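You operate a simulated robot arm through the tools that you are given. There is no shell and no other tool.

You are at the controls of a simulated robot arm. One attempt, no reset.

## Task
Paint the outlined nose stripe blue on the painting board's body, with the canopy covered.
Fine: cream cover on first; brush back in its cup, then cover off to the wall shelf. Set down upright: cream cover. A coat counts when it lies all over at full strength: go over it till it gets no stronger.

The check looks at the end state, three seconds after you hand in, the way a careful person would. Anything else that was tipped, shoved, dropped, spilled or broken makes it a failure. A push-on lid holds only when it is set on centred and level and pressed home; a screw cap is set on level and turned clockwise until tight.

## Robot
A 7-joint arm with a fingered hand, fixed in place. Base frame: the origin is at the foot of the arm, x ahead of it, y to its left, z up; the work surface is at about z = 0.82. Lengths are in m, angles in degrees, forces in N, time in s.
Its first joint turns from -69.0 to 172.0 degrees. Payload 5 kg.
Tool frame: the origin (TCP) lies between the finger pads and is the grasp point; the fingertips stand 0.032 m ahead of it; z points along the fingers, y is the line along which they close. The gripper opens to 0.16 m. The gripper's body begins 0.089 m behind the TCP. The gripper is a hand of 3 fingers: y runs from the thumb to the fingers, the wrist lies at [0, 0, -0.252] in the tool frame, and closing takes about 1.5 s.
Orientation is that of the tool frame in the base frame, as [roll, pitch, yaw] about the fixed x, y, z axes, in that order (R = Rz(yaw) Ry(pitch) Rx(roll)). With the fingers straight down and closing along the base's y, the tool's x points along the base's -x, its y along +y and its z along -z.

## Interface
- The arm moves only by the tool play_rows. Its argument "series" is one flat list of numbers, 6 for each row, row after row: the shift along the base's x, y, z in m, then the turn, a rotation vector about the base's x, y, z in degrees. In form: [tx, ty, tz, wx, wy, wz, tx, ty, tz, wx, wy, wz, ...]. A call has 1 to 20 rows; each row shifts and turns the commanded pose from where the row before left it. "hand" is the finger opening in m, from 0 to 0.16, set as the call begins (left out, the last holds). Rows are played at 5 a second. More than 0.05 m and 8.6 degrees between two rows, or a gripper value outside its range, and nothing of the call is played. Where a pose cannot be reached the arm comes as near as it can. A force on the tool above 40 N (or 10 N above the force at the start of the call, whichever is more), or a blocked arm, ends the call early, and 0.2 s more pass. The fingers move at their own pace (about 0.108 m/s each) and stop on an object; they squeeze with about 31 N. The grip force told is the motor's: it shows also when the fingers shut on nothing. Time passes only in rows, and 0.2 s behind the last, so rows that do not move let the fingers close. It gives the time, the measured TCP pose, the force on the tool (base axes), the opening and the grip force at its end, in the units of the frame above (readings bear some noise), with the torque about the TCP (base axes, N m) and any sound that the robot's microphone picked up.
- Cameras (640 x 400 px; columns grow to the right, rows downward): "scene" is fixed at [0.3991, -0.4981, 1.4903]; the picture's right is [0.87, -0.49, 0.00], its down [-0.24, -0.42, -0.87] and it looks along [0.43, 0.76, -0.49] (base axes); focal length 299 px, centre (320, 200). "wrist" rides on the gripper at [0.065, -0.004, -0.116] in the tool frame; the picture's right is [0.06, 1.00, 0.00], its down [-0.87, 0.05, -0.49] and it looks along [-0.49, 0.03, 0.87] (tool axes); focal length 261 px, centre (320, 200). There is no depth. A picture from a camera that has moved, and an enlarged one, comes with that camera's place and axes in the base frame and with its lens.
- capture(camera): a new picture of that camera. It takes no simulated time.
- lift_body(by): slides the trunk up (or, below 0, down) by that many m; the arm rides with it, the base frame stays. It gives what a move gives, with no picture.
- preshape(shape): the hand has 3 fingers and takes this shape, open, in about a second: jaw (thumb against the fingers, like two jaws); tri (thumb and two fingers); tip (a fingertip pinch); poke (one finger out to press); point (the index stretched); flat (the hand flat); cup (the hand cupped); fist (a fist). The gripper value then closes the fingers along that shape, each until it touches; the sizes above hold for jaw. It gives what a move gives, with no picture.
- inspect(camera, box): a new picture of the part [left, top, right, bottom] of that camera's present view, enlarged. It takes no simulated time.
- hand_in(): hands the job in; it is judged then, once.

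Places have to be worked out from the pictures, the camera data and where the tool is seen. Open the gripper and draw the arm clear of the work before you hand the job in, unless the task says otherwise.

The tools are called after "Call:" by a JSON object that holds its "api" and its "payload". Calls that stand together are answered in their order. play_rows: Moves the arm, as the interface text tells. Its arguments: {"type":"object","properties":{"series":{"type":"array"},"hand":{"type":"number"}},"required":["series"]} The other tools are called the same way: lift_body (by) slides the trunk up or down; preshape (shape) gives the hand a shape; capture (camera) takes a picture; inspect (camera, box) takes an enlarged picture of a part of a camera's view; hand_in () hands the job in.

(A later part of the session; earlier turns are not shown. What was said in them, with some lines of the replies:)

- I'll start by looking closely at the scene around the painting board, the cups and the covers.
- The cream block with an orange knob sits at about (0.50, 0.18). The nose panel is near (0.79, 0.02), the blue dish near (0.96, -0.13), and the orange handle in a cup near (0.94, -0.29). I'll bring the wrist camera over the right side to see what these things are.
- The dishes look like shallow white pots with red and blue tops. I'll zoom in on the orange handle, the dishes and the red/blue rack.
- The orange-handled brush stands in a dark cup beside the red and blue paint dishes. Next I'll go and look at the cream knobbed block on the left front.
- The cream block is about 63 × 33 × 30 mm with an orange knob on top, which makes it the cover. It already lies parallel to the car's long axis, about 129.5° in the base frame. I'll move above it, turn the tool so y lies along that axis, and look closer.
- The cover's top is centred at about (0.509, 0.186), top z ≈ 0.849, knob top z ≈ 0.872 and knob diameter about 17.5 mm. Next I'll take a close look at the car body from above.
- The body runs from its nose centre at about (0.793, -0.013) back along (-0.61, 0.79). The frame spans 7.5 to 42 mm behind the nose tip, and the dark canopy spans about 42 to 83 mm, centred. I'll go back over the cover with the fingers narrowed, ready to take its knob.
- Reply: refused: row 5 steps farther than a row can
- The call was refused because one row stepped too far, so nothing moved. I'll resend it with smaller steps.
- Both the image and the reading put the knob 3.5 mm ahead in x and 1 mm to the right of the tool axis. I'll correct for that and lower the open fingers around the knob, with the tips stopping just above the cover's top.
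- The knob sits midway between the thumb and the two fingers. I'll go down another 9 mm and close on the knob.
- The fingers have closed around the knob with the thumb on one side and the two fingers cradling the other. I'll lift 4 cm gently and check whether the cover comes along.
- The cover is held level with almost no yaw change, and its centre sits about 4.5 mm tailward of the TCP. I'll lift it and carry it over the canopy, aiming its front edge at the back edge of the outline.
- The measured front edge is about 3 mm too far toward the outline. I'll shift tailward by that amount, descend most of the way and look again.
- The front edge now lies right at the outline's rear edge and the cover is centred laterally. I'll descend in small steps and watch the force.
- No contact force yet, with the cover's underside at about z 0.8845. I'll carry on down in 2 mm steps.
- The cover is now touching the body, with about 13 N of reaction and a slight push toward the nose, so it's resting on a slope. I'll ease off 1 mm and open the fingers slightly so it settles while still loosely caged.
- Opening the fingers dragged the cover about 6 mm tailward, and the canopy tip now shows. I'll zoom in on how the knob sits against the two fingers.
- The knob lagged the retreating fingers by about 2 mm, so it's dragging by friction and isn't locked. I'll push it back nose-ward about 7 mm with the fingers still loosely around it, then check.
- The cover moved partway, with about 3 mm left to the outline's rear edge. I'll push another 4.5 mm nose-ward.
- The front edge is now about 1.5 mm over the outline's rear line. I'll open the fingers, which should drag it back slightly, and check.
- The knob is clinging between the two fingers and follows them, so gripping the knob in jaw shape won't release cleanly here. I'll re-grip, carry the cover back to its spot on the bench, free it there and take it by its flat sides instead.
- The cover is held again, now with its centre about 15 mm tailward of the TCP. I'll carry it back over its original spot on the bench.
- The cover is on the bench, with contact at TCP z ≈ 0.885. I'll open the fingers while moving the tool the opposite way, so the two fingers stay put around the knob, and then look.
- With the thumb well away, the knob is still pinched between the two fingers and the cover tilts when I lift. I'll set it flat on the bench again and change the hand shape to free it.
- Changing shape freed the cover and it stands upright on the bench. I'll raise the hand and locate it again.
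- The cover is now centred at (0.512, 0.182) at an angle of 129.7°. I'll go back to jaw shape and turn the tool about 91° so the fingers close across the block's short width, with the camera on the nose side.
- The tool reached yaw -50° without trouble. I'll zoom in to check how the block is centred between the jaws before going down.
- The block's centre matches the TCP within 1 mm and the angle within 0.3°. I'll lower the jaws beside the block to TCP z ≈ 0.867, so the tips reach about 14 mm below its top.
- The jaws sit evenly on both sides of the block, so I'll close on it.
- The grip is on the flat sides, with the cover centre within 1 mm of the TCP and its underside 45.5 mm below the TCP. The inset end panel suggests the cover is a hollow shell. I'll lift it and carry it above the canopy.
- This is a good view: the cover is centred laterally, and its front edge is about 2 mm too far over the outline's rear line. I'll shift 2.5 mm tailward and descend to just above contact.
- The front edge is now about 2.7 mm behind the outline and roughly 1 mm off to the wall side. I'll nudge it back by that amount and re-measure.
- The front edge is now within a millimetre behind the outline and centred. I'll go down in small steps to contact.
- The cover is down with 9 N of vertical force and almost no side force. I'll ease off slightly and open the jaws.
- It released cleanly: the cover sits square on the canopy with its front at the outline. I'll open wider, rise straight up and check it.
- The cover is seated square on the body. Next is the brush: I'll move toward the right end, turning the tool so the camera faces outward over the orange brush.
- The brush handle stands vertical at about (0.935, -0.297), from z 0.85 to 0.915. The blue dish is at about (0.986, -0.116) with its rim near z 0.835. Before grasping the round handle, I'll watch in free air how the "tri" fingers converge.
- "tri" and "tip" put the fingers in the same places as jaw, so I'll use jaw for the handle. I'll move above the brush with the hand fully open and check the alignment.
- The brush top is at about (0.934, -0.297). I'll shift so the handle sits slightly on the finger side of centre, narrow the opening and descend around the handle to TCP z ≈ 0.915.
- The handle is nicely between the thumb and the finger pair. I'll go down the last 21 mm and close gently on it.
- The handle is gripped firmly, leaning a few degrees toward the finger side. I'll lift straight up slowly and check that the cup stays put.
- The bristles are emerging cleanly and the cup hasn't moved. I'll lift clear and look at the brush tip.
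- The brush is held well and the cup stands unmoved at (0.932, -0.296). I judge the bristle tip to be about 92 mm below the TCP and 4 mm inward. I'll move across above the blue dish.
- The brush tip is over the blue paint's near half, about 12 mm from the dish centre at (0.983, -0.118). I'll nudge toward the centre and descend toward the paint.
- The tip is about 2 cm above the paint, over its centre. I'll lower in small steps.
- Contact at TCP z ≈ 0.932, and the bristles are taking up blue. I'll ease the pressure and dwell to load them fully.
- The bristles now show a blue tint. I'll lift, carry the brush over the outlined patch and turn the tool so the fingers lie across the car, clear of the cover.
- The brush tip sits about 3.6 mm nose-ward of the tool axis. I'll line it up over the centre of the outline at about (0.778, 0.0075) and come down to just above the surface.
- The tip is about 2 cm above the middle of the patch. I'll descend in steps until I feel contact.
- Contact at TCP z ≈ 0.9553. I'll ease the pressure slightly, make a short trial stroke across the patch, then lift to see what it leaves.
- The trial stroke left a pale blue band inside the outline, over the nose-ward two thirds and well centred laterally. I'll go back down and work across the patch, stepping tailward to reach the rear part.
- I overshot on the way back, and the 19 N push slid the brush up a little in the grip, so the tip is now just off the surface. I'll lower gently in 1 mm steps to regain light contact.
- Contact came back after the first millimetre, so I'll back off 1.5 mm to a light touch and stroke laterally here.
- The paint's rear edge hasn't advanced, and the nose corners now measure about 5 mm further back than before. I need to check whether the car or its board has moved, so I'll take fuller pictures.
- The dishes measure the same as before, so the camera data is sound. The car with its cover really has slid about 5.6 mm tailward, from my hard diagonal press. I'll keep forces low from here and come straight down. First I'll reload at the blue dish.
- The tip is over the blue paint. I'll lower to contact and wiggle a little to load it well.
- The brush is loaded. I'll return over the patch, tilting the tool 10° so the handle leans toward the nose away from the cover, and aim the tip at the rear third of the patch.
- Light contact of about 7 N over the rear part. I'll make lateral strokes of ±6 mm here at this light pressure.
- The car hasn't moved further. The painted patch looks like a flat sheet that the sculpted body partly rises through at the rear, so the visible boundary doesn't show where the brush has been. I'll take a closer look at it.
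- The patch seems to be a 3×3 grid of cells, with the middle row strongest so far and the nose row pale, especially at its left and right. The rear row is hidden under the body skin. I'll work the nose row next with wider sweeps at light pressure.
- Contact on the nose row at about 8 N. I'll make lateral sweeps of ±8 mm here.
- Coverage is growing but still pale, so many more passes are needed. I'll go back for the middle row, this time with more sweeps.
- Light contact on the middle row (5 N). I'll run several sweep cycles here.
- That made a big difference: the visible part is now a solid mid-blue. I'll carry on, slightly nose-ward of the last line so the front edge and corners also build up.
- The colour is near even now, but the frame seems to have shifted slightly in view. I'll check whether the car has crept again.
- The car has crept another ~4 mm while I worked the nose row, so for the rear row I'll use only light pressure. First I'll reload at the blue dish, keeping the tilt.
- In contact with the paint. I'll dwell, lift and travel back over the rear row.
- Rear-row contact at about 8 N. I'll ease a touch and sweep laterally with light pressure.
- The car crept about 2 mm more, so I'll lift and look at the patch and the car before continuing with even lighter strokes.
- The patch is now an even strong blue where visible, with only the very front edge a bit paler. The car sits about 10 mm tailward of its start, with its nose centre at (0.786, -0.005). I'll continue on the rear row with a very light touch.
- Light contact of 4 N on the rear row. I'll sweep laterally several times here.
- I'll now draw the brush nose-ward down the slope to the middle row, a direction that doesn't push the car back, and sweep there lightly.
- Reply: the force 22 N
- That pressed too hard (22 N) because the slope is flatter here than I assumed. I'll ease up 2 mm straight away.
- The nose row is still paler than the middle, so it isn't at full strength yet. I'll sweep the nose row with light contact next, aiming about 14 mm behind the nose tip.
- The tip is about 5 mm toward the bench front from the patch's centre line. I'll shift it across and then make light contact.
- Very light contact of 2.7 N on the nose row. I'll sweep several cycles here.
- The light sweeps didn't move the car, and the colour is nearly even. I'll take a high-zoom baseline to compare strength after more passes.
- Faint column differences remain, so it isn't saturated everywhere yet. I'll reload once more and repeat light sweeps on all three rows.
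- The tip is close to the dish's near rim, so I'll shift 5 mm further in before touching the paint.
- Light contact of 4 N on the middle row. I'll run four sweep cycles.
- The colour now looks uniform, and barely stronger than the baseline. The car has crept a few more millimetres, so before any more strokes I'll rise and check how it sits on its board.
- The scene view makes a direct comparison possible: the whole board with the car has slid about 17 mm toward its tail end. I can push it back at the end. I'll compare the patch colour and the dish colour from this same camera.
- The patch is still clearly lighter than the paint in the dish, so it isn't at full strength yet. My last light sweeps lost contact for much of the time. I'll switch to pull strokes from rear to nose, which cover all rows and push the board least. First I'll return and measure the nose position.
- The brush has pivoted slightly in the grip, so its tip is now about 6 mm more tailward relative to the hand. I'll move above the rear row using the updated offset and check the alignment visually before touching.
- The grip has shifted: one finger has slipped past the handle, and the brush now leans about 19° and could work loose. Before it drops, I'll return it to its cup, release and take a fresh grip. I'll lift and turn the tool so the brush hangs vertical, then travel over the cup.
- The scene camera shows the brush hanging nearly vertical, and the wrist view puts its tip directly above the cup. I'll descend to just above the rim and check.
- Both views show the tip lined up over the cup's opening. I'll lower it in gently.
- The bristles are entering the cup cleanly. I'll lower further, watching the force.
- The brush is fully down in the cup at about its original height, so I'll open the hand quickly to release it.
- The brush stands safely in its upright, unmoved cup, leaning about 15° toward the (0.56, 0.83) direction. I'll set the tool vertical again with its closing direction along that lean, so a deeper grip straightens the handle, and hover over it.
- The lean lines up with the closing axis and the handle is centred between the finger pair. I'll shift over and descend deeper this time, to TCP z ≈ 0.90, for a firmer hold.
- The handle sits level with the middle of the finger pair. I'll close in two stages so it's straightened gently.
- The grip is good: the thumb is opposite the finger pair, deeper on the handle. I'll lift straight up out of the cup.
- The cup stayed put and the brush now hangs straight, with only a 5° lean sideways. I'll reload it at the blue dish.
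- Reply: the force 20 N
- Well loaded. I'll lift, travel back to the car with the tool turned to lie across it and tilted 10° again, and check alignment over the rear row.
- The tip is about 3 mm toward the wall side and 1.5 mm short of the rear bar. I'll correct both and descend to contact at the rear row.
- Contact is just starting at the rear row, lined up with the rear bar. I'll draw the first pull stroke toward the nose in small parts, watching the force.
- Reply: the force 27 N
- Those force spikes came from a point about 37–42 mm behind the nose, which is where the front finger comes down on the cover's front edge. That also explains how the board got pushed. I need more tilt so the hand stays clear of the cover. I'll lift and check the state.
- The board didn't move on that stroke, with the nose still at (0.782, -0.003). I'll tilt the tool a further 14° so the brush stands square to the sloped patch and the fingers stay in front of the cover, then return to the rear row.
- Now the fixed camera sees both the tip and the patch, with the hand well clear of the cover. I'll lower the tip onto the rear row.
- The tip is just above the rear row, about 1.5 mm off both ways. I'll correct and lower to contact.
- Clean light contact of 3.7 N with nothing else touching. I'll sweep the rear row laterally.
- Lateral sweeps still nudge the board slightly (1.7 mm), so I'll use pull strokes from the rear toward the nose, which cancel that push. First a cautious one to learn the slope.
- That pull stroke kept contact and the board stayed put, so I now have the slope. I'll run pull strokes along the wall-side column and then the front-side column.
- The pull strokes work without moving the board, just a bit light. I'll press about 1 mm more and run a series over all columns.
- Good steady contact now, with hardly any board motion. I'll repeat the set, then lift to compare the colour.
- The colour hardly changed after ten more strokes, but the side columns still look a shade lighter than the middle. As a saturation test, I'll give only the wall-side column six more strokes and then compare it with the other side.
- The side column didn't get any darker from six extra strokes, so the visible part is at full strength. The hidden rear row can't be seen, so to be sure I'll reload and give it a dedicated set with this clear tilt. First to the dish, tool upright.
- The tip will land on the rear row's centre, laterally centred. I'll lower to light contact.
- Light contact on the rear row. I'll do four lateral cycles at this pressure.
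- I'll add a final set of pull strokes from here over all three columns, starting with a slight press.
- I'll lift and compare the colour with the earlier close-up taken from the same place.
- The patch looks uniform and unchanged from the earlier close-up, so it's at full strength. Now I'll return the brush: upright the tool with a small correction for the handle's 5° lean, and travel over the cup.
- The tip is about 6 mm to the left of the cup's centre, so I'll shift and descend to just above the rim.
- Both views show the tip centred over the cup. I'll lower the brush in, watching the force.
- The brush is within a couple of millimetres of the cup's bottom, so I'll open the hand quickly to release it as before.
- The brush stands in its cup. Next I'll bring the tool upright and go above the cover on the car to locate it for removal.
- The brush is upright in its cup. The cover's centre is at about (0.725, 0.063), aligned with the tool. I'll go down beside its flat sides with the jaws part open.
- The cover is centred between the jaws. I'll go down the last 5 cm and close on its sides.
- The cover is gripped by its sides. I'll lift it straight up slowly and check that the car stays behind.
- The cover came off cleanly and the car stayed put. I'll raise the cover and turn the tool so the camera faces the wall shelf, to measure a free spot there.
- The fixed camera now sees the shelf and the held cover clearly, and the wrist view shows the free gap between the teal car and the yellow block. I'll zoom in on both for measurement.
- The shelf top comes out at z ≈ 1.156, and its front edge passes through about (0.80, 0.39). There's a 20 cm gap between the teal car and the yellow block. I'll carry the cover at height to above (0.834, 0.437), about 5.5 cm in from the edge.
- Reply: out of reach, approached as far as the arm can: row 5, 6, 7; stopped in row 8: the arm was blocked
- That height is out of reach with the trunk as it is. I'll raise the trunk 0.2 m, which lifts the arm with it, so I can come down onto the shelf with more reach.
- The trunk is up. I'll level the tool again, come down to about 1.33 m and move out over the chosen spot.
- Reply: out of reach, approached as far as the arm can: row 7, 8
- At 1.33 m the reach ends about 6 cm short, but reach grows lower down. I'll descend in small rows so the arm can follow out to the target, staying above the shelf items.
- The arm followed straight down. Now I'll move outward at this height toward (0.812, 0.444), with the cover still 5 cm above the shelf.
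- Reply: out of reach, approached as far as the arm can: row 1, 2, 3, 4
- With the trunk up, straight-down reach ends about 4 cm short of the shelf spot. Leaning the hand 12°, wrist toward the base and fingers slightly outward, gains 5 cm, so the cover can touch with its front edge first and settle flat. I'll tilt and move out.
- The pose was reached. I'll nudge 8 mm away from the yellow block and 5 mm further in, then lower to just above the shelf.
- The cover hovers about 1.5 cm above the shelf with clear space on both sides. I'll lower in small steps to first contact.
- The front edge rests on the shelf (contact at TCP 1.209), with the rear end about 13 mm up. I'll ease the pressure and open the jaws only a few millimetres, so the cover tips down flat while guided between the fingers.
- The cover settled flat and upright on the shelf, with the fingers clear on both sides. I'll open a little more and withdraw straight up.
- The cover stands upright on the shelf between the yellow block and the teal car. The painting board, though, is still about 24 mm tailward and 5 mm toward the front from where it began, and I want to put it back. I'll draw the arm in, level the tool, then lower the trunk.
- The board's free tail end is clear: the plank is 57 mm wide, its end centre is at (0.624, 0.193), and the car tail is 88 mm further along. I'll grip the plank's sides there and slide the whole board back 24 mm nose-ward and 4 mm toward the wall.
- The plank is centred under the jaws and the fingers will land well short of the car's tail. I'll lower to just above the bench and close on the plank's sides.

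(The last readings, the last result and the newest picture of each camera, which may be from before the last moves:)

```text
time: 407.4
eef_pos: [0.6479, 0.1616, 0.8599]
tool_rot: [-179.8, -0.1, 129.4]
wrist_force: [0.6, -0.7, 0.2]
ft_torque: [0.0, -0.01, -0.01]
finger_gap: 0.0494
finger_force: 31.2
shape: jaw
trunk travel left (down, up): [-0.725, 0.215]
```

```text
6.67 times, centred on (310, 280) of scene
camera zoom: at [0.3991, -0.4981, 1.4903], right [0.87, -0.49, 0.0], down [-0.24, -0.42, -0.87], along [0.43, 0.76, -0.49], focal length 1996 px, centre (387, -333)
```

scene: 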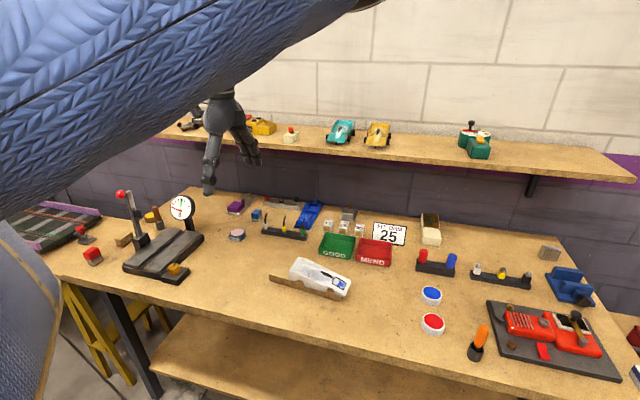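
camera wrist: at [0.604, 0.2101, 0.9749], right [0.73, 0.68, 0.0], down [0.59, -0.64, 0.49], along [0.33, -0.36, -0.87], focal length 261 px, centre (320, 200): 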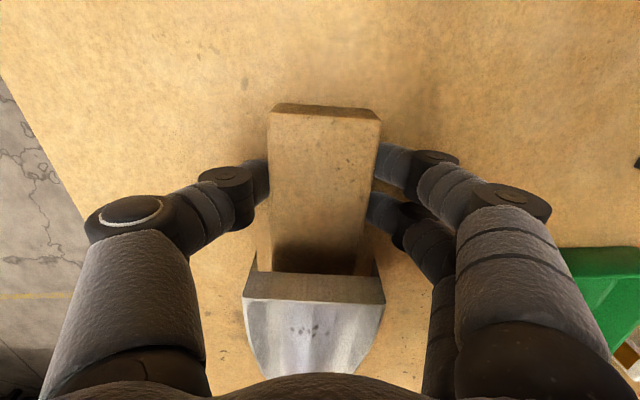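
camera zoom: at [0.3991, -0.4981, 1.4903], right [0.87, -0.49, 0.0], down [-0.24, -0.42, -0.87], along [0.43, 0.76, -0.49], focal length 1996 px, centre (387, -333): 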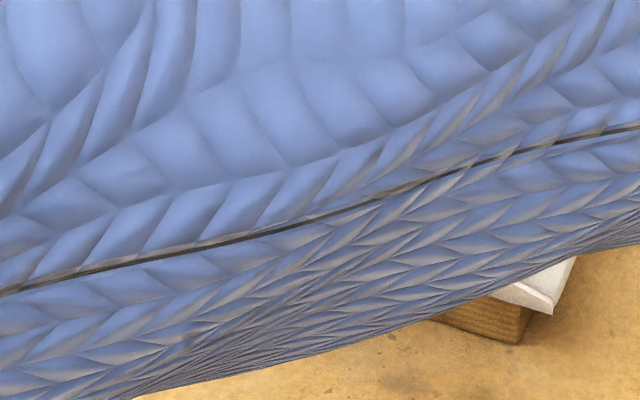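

The plank is held. I'll slide the board slowly back: 24 mm toward the nose and 4 mm toward the wall.

Call:
{"api": "play_rows", "payload": {"series": [0.0018, -0.0017, 0, 0, 0, 0, 0.0018, -0.0017, 0, 0, 0, 0, 0.0018, -0.0017, 0, 0, 0, 0, 0.0018, -0.0017, 0, 0, 0, 0, 0.0018, -0.0017, 0, 0, 0, 0, 0.0018, -0.0017, 0, 0, 0, 0, 0.0018, -0.0017, 0, 0, 0, 0, 0.0018, -0.0017, 0, 0, 0, 0, 0.0018, -0.0016, 0, 0, 0, 0, 0.0019, -0.0016, 0, 0, 0, 0, 0, 0, 0, 0, 0, 0]}}

Call:
{"api": "inspect", "payload": {"camera": "scene", "box": [270, 250, 366, 310]}}

Call:
{"api": "capture", "payload": {"camera": "wrist"}}

```text
time: 409.8
eef_pos: [0.6649, 0.1451, 0.8597]
tool_rot: [-179.9, -0.1, 129.4]
wrist_force: [-0.3, -0.2, 0.3]
ft_torque: [0.04, 0.01, -0.02]
finger_gap: 0.0494
finger_force: 30.1
shape: jaw
trunk travel left (down, up): [-0.725, 0.215]
```

```text
6.67 times, centred on (318, 280) of scene
camera zoom: at [0.3991, -0.4981, 1.4903], right [0.87, -0.49, 0.0], down [-0.24, -0.42, -0.87], along [0.43, 0.76, -0.49], focal length 1996 px, centre (333, -333)
```

zoom: 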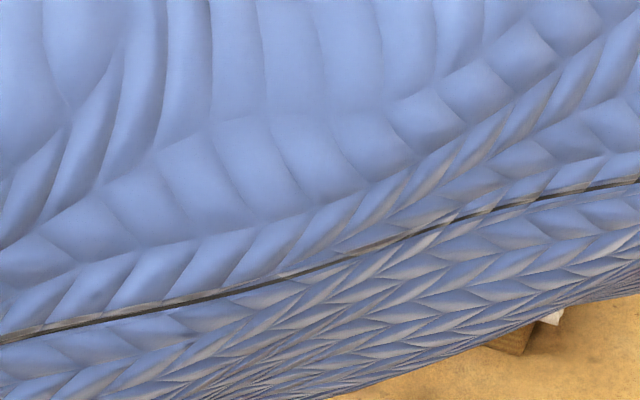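

```text
taken
camera wrist: at [0.6218, 0.1932, 0.9756], right [0.73, 0.68, 0.0], down [0.59, -0.64, 0.49], along [0.33, -0.36, -0.87], focal length 261 px, centre (320, 200)
```

wrist: 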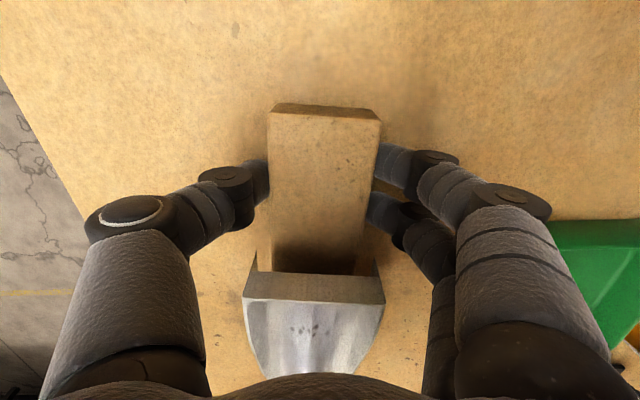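

The board's nose corner is back at its original place in the fixed view. I'll open the jaws and rise straight up.

Call:
{"api": "play_rows", "payload": {"series": [0, 0, 0, 0, 0, 0, 0, 0, 0, 0, 0, 0], "hand": 0.075}}

Call:
{"api": "play_rows", "payload": {"series": [0, 0, 0.002, 0, 0, 0, 0, 0, 0.02, 0, 0, 0, 0, 0, 0.04, 0, 0, 0, 0, 0, 0.045, 0, 0, 0, 0, 0, 0.045, 0, 0, 0, 0, 0, 0.045, 0, 0, 0, 0, 0, 0.045, 0, 0, 0, 0, 0, 0, 0, 0, 0], "hand": 0.12}}

Call:
{"api": "capture", "payload": {"camera": "wrist"}}

Call:
{"api": "capture", "payload": {"camera": "scene"}}

```text
time: 410.4
eef_pos: [0.6652, 0.1446, 0.8604]
tool_rot: [-179.9, -0.2, 129.5]
wrist_force: [-1.0, -0.5, 0.2]
ft_torque: [0.02, 0.0, -0.02]
finger_gap: 0.0744
finger_force: 0.1
shape: jaw
trunk travel left (down, up): [-0.725, 0.215]
```

```text
time: 412.2
eef_pos: [0.6644, 0.1431, 1.1007]
tool_rot: [-179.9, -0.1, 129.4]
wrist_force: [1.0, -0.3, -0.8]
ft_torque: [0.01, 0.04, 0.0]
finger_gap: 0.1197
finger_force: 0.0
shape: jaw
trunk travel left (down, up): [-0.725, 0.215]
```

```text
taken
camera wrist: at [0.6197, 0.1903, 1.2164], right [0.73, 0.68, 0.0], down [0.59, -0.64, 0.49], along [0.33, -0.36, -0.87], focal length 261 px, centre (320, 200)
```

wrist: 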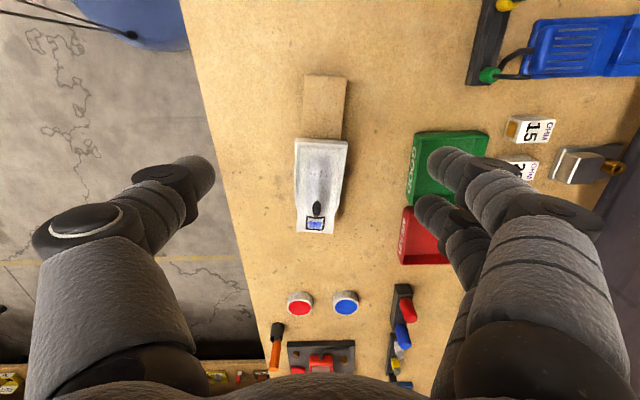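

```text
taken
```

scene: 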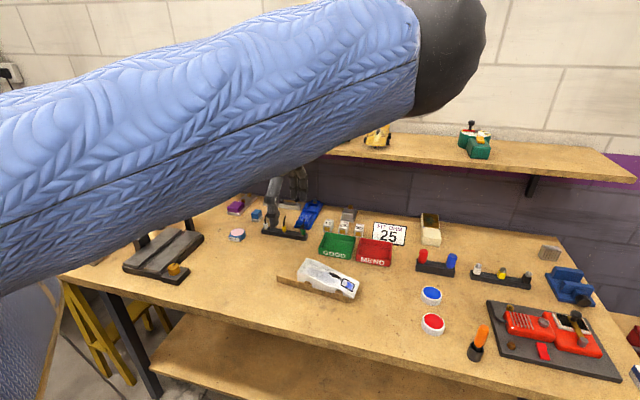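

The board is back in place. I'll draw the arm clear and inspect everything one last time.

Call:
{"api": "play_rows", "payload": {"series": [-0.02, 0, 0.04, 0, 0, 0, -0.02, 0, 0.04, 0, 0, 0, -0.03, 0, 0.035, 0, 0, 0, -0.03, 0, 0.035, 0, 0, 0, -0.03, 0, 0.03, 0, 0, 0, -0.03, 0, 0.03, 0, 0, 0, -0.03, 0, 0.02, 0, 0, 0, 0, 0, 0, 0, 0, 0], "hand": 0.16}}

Call:
{"api": "capture", "payload": {"camera": "scene"}}

Call:
{"api": "inspect", "payload": {"camera": "scene", "box": [270, 250, 366, 310]}}

Call:
{"api": "inspect", "payload": {"camera": "scene", "box": [410, 270, 510, 370]}}

Call:
{"api": "inspect", "payload": {"camera": "wrist", "box": [240, 120, 400, 260]}}

```text
time: 414.0
eef_pos: [0.4746, 0.1456, 1.3321]
tool_rot: [-179.9, -0.1, 129.4]
wrist_force: [0.2, 0.6, -0.6]
ft_torque: [0.02, 0.03, 0.02]
finger_gap: 0.1601
finger_force: 0.1
shape: jaw
trunk travel left (down, up): [-0.725, 0.215]
```

```text
taken
```

scene: 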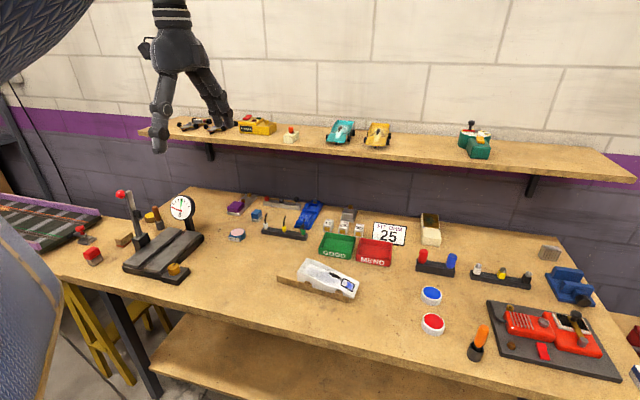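

```text
6.67 times, centred on (318, 280) of scene
camera zoom: at [0.3991, -0.4981, 1.4903], right [0.87, -0.49, 0.0], down [-0.24, -0.42, -0.87], along [0.43, 0.76, -0.49], focal length 1996 px, centre (333, -333)
```

zoom: 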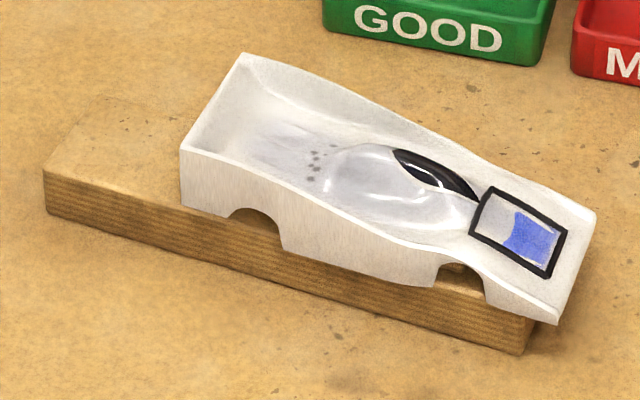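

```text
4.00 times, centred on (460, 320) of scene
camera zoom: at [0.3991, -0.4981, 1.4903], right [0.87, -0.49, 0.0], down [-0.24, -0.42, -0.87], along [0.43, 0.76, -0.49], focal length 1198 px, centre (-240, -280)
```

zoom: 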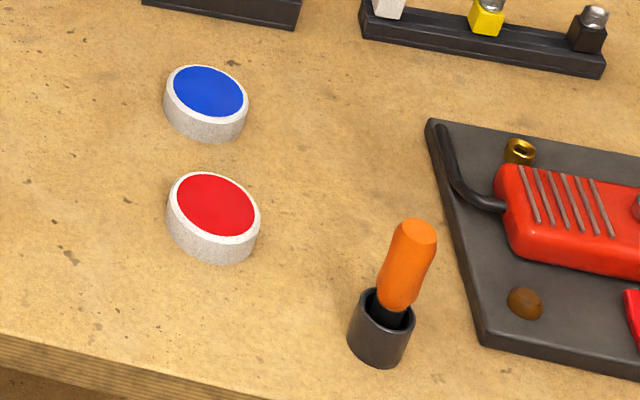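

```text
2.86 times, centred on (320, 190) of wrist
camera zoom: at [0.4315, 0.1934, 1.4474], right [0.73, 0.68, 0.0], down [0.59, -0.64, 0.49], along [0.33, -0.36, -0.87], focal length 745 px, centre (320, 229)
```

zoom: 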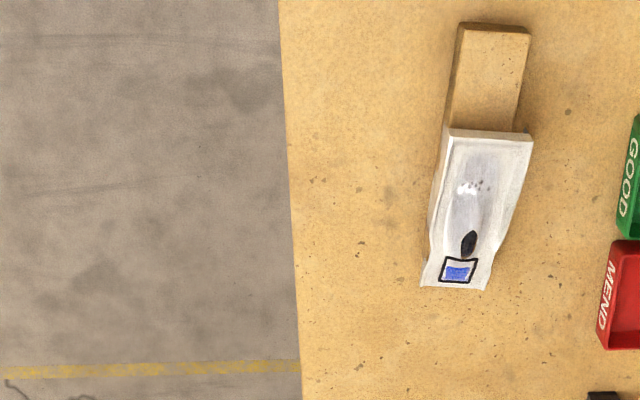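

Everything checks out. The board is back on its original outline, the canopy is clean, and the nose patch is evenly blue. The brush stands in its cup, the dishes are unmoved, and the cover stands upright on the shelf. One last look at the cover before I hand in.

Call:
{"api": "inspect", "payload": {"camera": "scene", "box": [150, 90, 410, 200]}}

Call:
{"api": "inspect", "payload": {"camera": "scene", "box": [330, 268, 362, 292]}}

```text
2.46 times, centred on (280, 145) of scene
camera zoom: at [0.3991, -0.4981, 1.4903], right [0.87, -0.49, 0.0], down [-0.24, -0.42, -0.87], along [0.43, 0.76, -0.49], focal length 737 px, centre (418, 335)
```

zoom: 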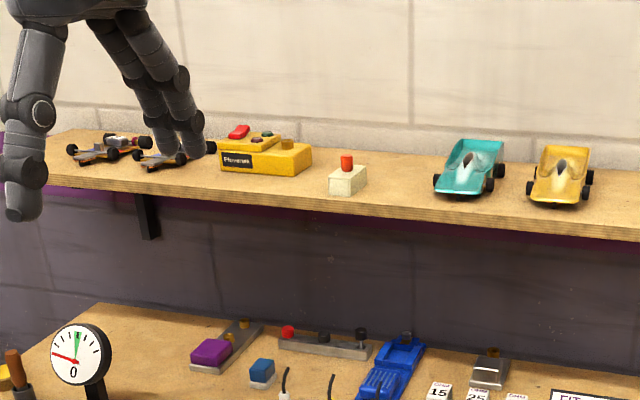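

```text
16.00 times, centred on (346, 280) of scene
camera zoom: at [0.3991, -0.4981, 1.4903], right [0.87, -0.49, 0.0], down [-0.24, -0.42, -0.87], along [0.43, 0.76, -0.49], focal length 4790 px, centre (-96, -1080)
```

zoom: 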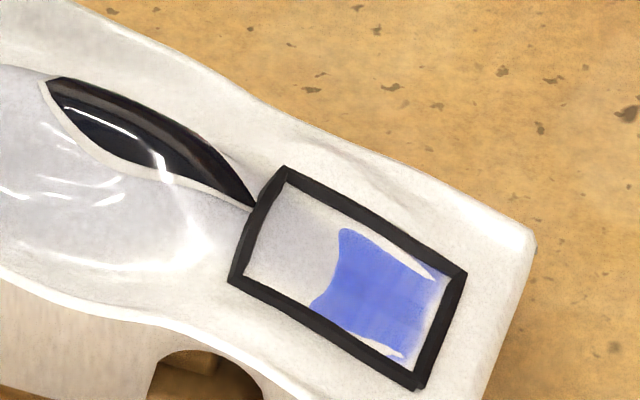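

The cover is upright on the shelf, the brush is in its cup, the canopy is unpainted, the patch got no stronger with further strokes, and the arm is clear with the hand open. I'm handing in the job.

Call:
{"api": "hand_in", "payload": {}}

```text
The job is handed in.
```

I've handed in the job: the nose stripe is painted blue, but I could only see the coat on the nose half of the outline.

- **Stripe:** the visible part is an even blue, and extra strokes made it no stronger. It still looks lighter than the paint in the dish. The rear half of the outline shows no blue. I think the car body's surface hides the paint there, so I brushed that part many times by position. I couldn't confirm full strength there, so this is the main uncertainty.
- **Cover:** it went on over the canopy before painting and stayed on throughout. During painting it slid back about 3 mm, which bared the canopy's front tip, but no paint shows on the canopy. It now stands upright on the wall shelf, between the yellow block and the teal car.
- **Brush:** it stands in its cup, and the cup hasn't moved. I put it back once partway through to get a firmer grip.
- **Painting board:** my brushing pushed it about 24 mm toward its tail end. I slid it back, and it matches its starting place in the fixed camera view.

Nothing else was moved, tipped or spilled that I could see. The hand is open and the arm is clear.
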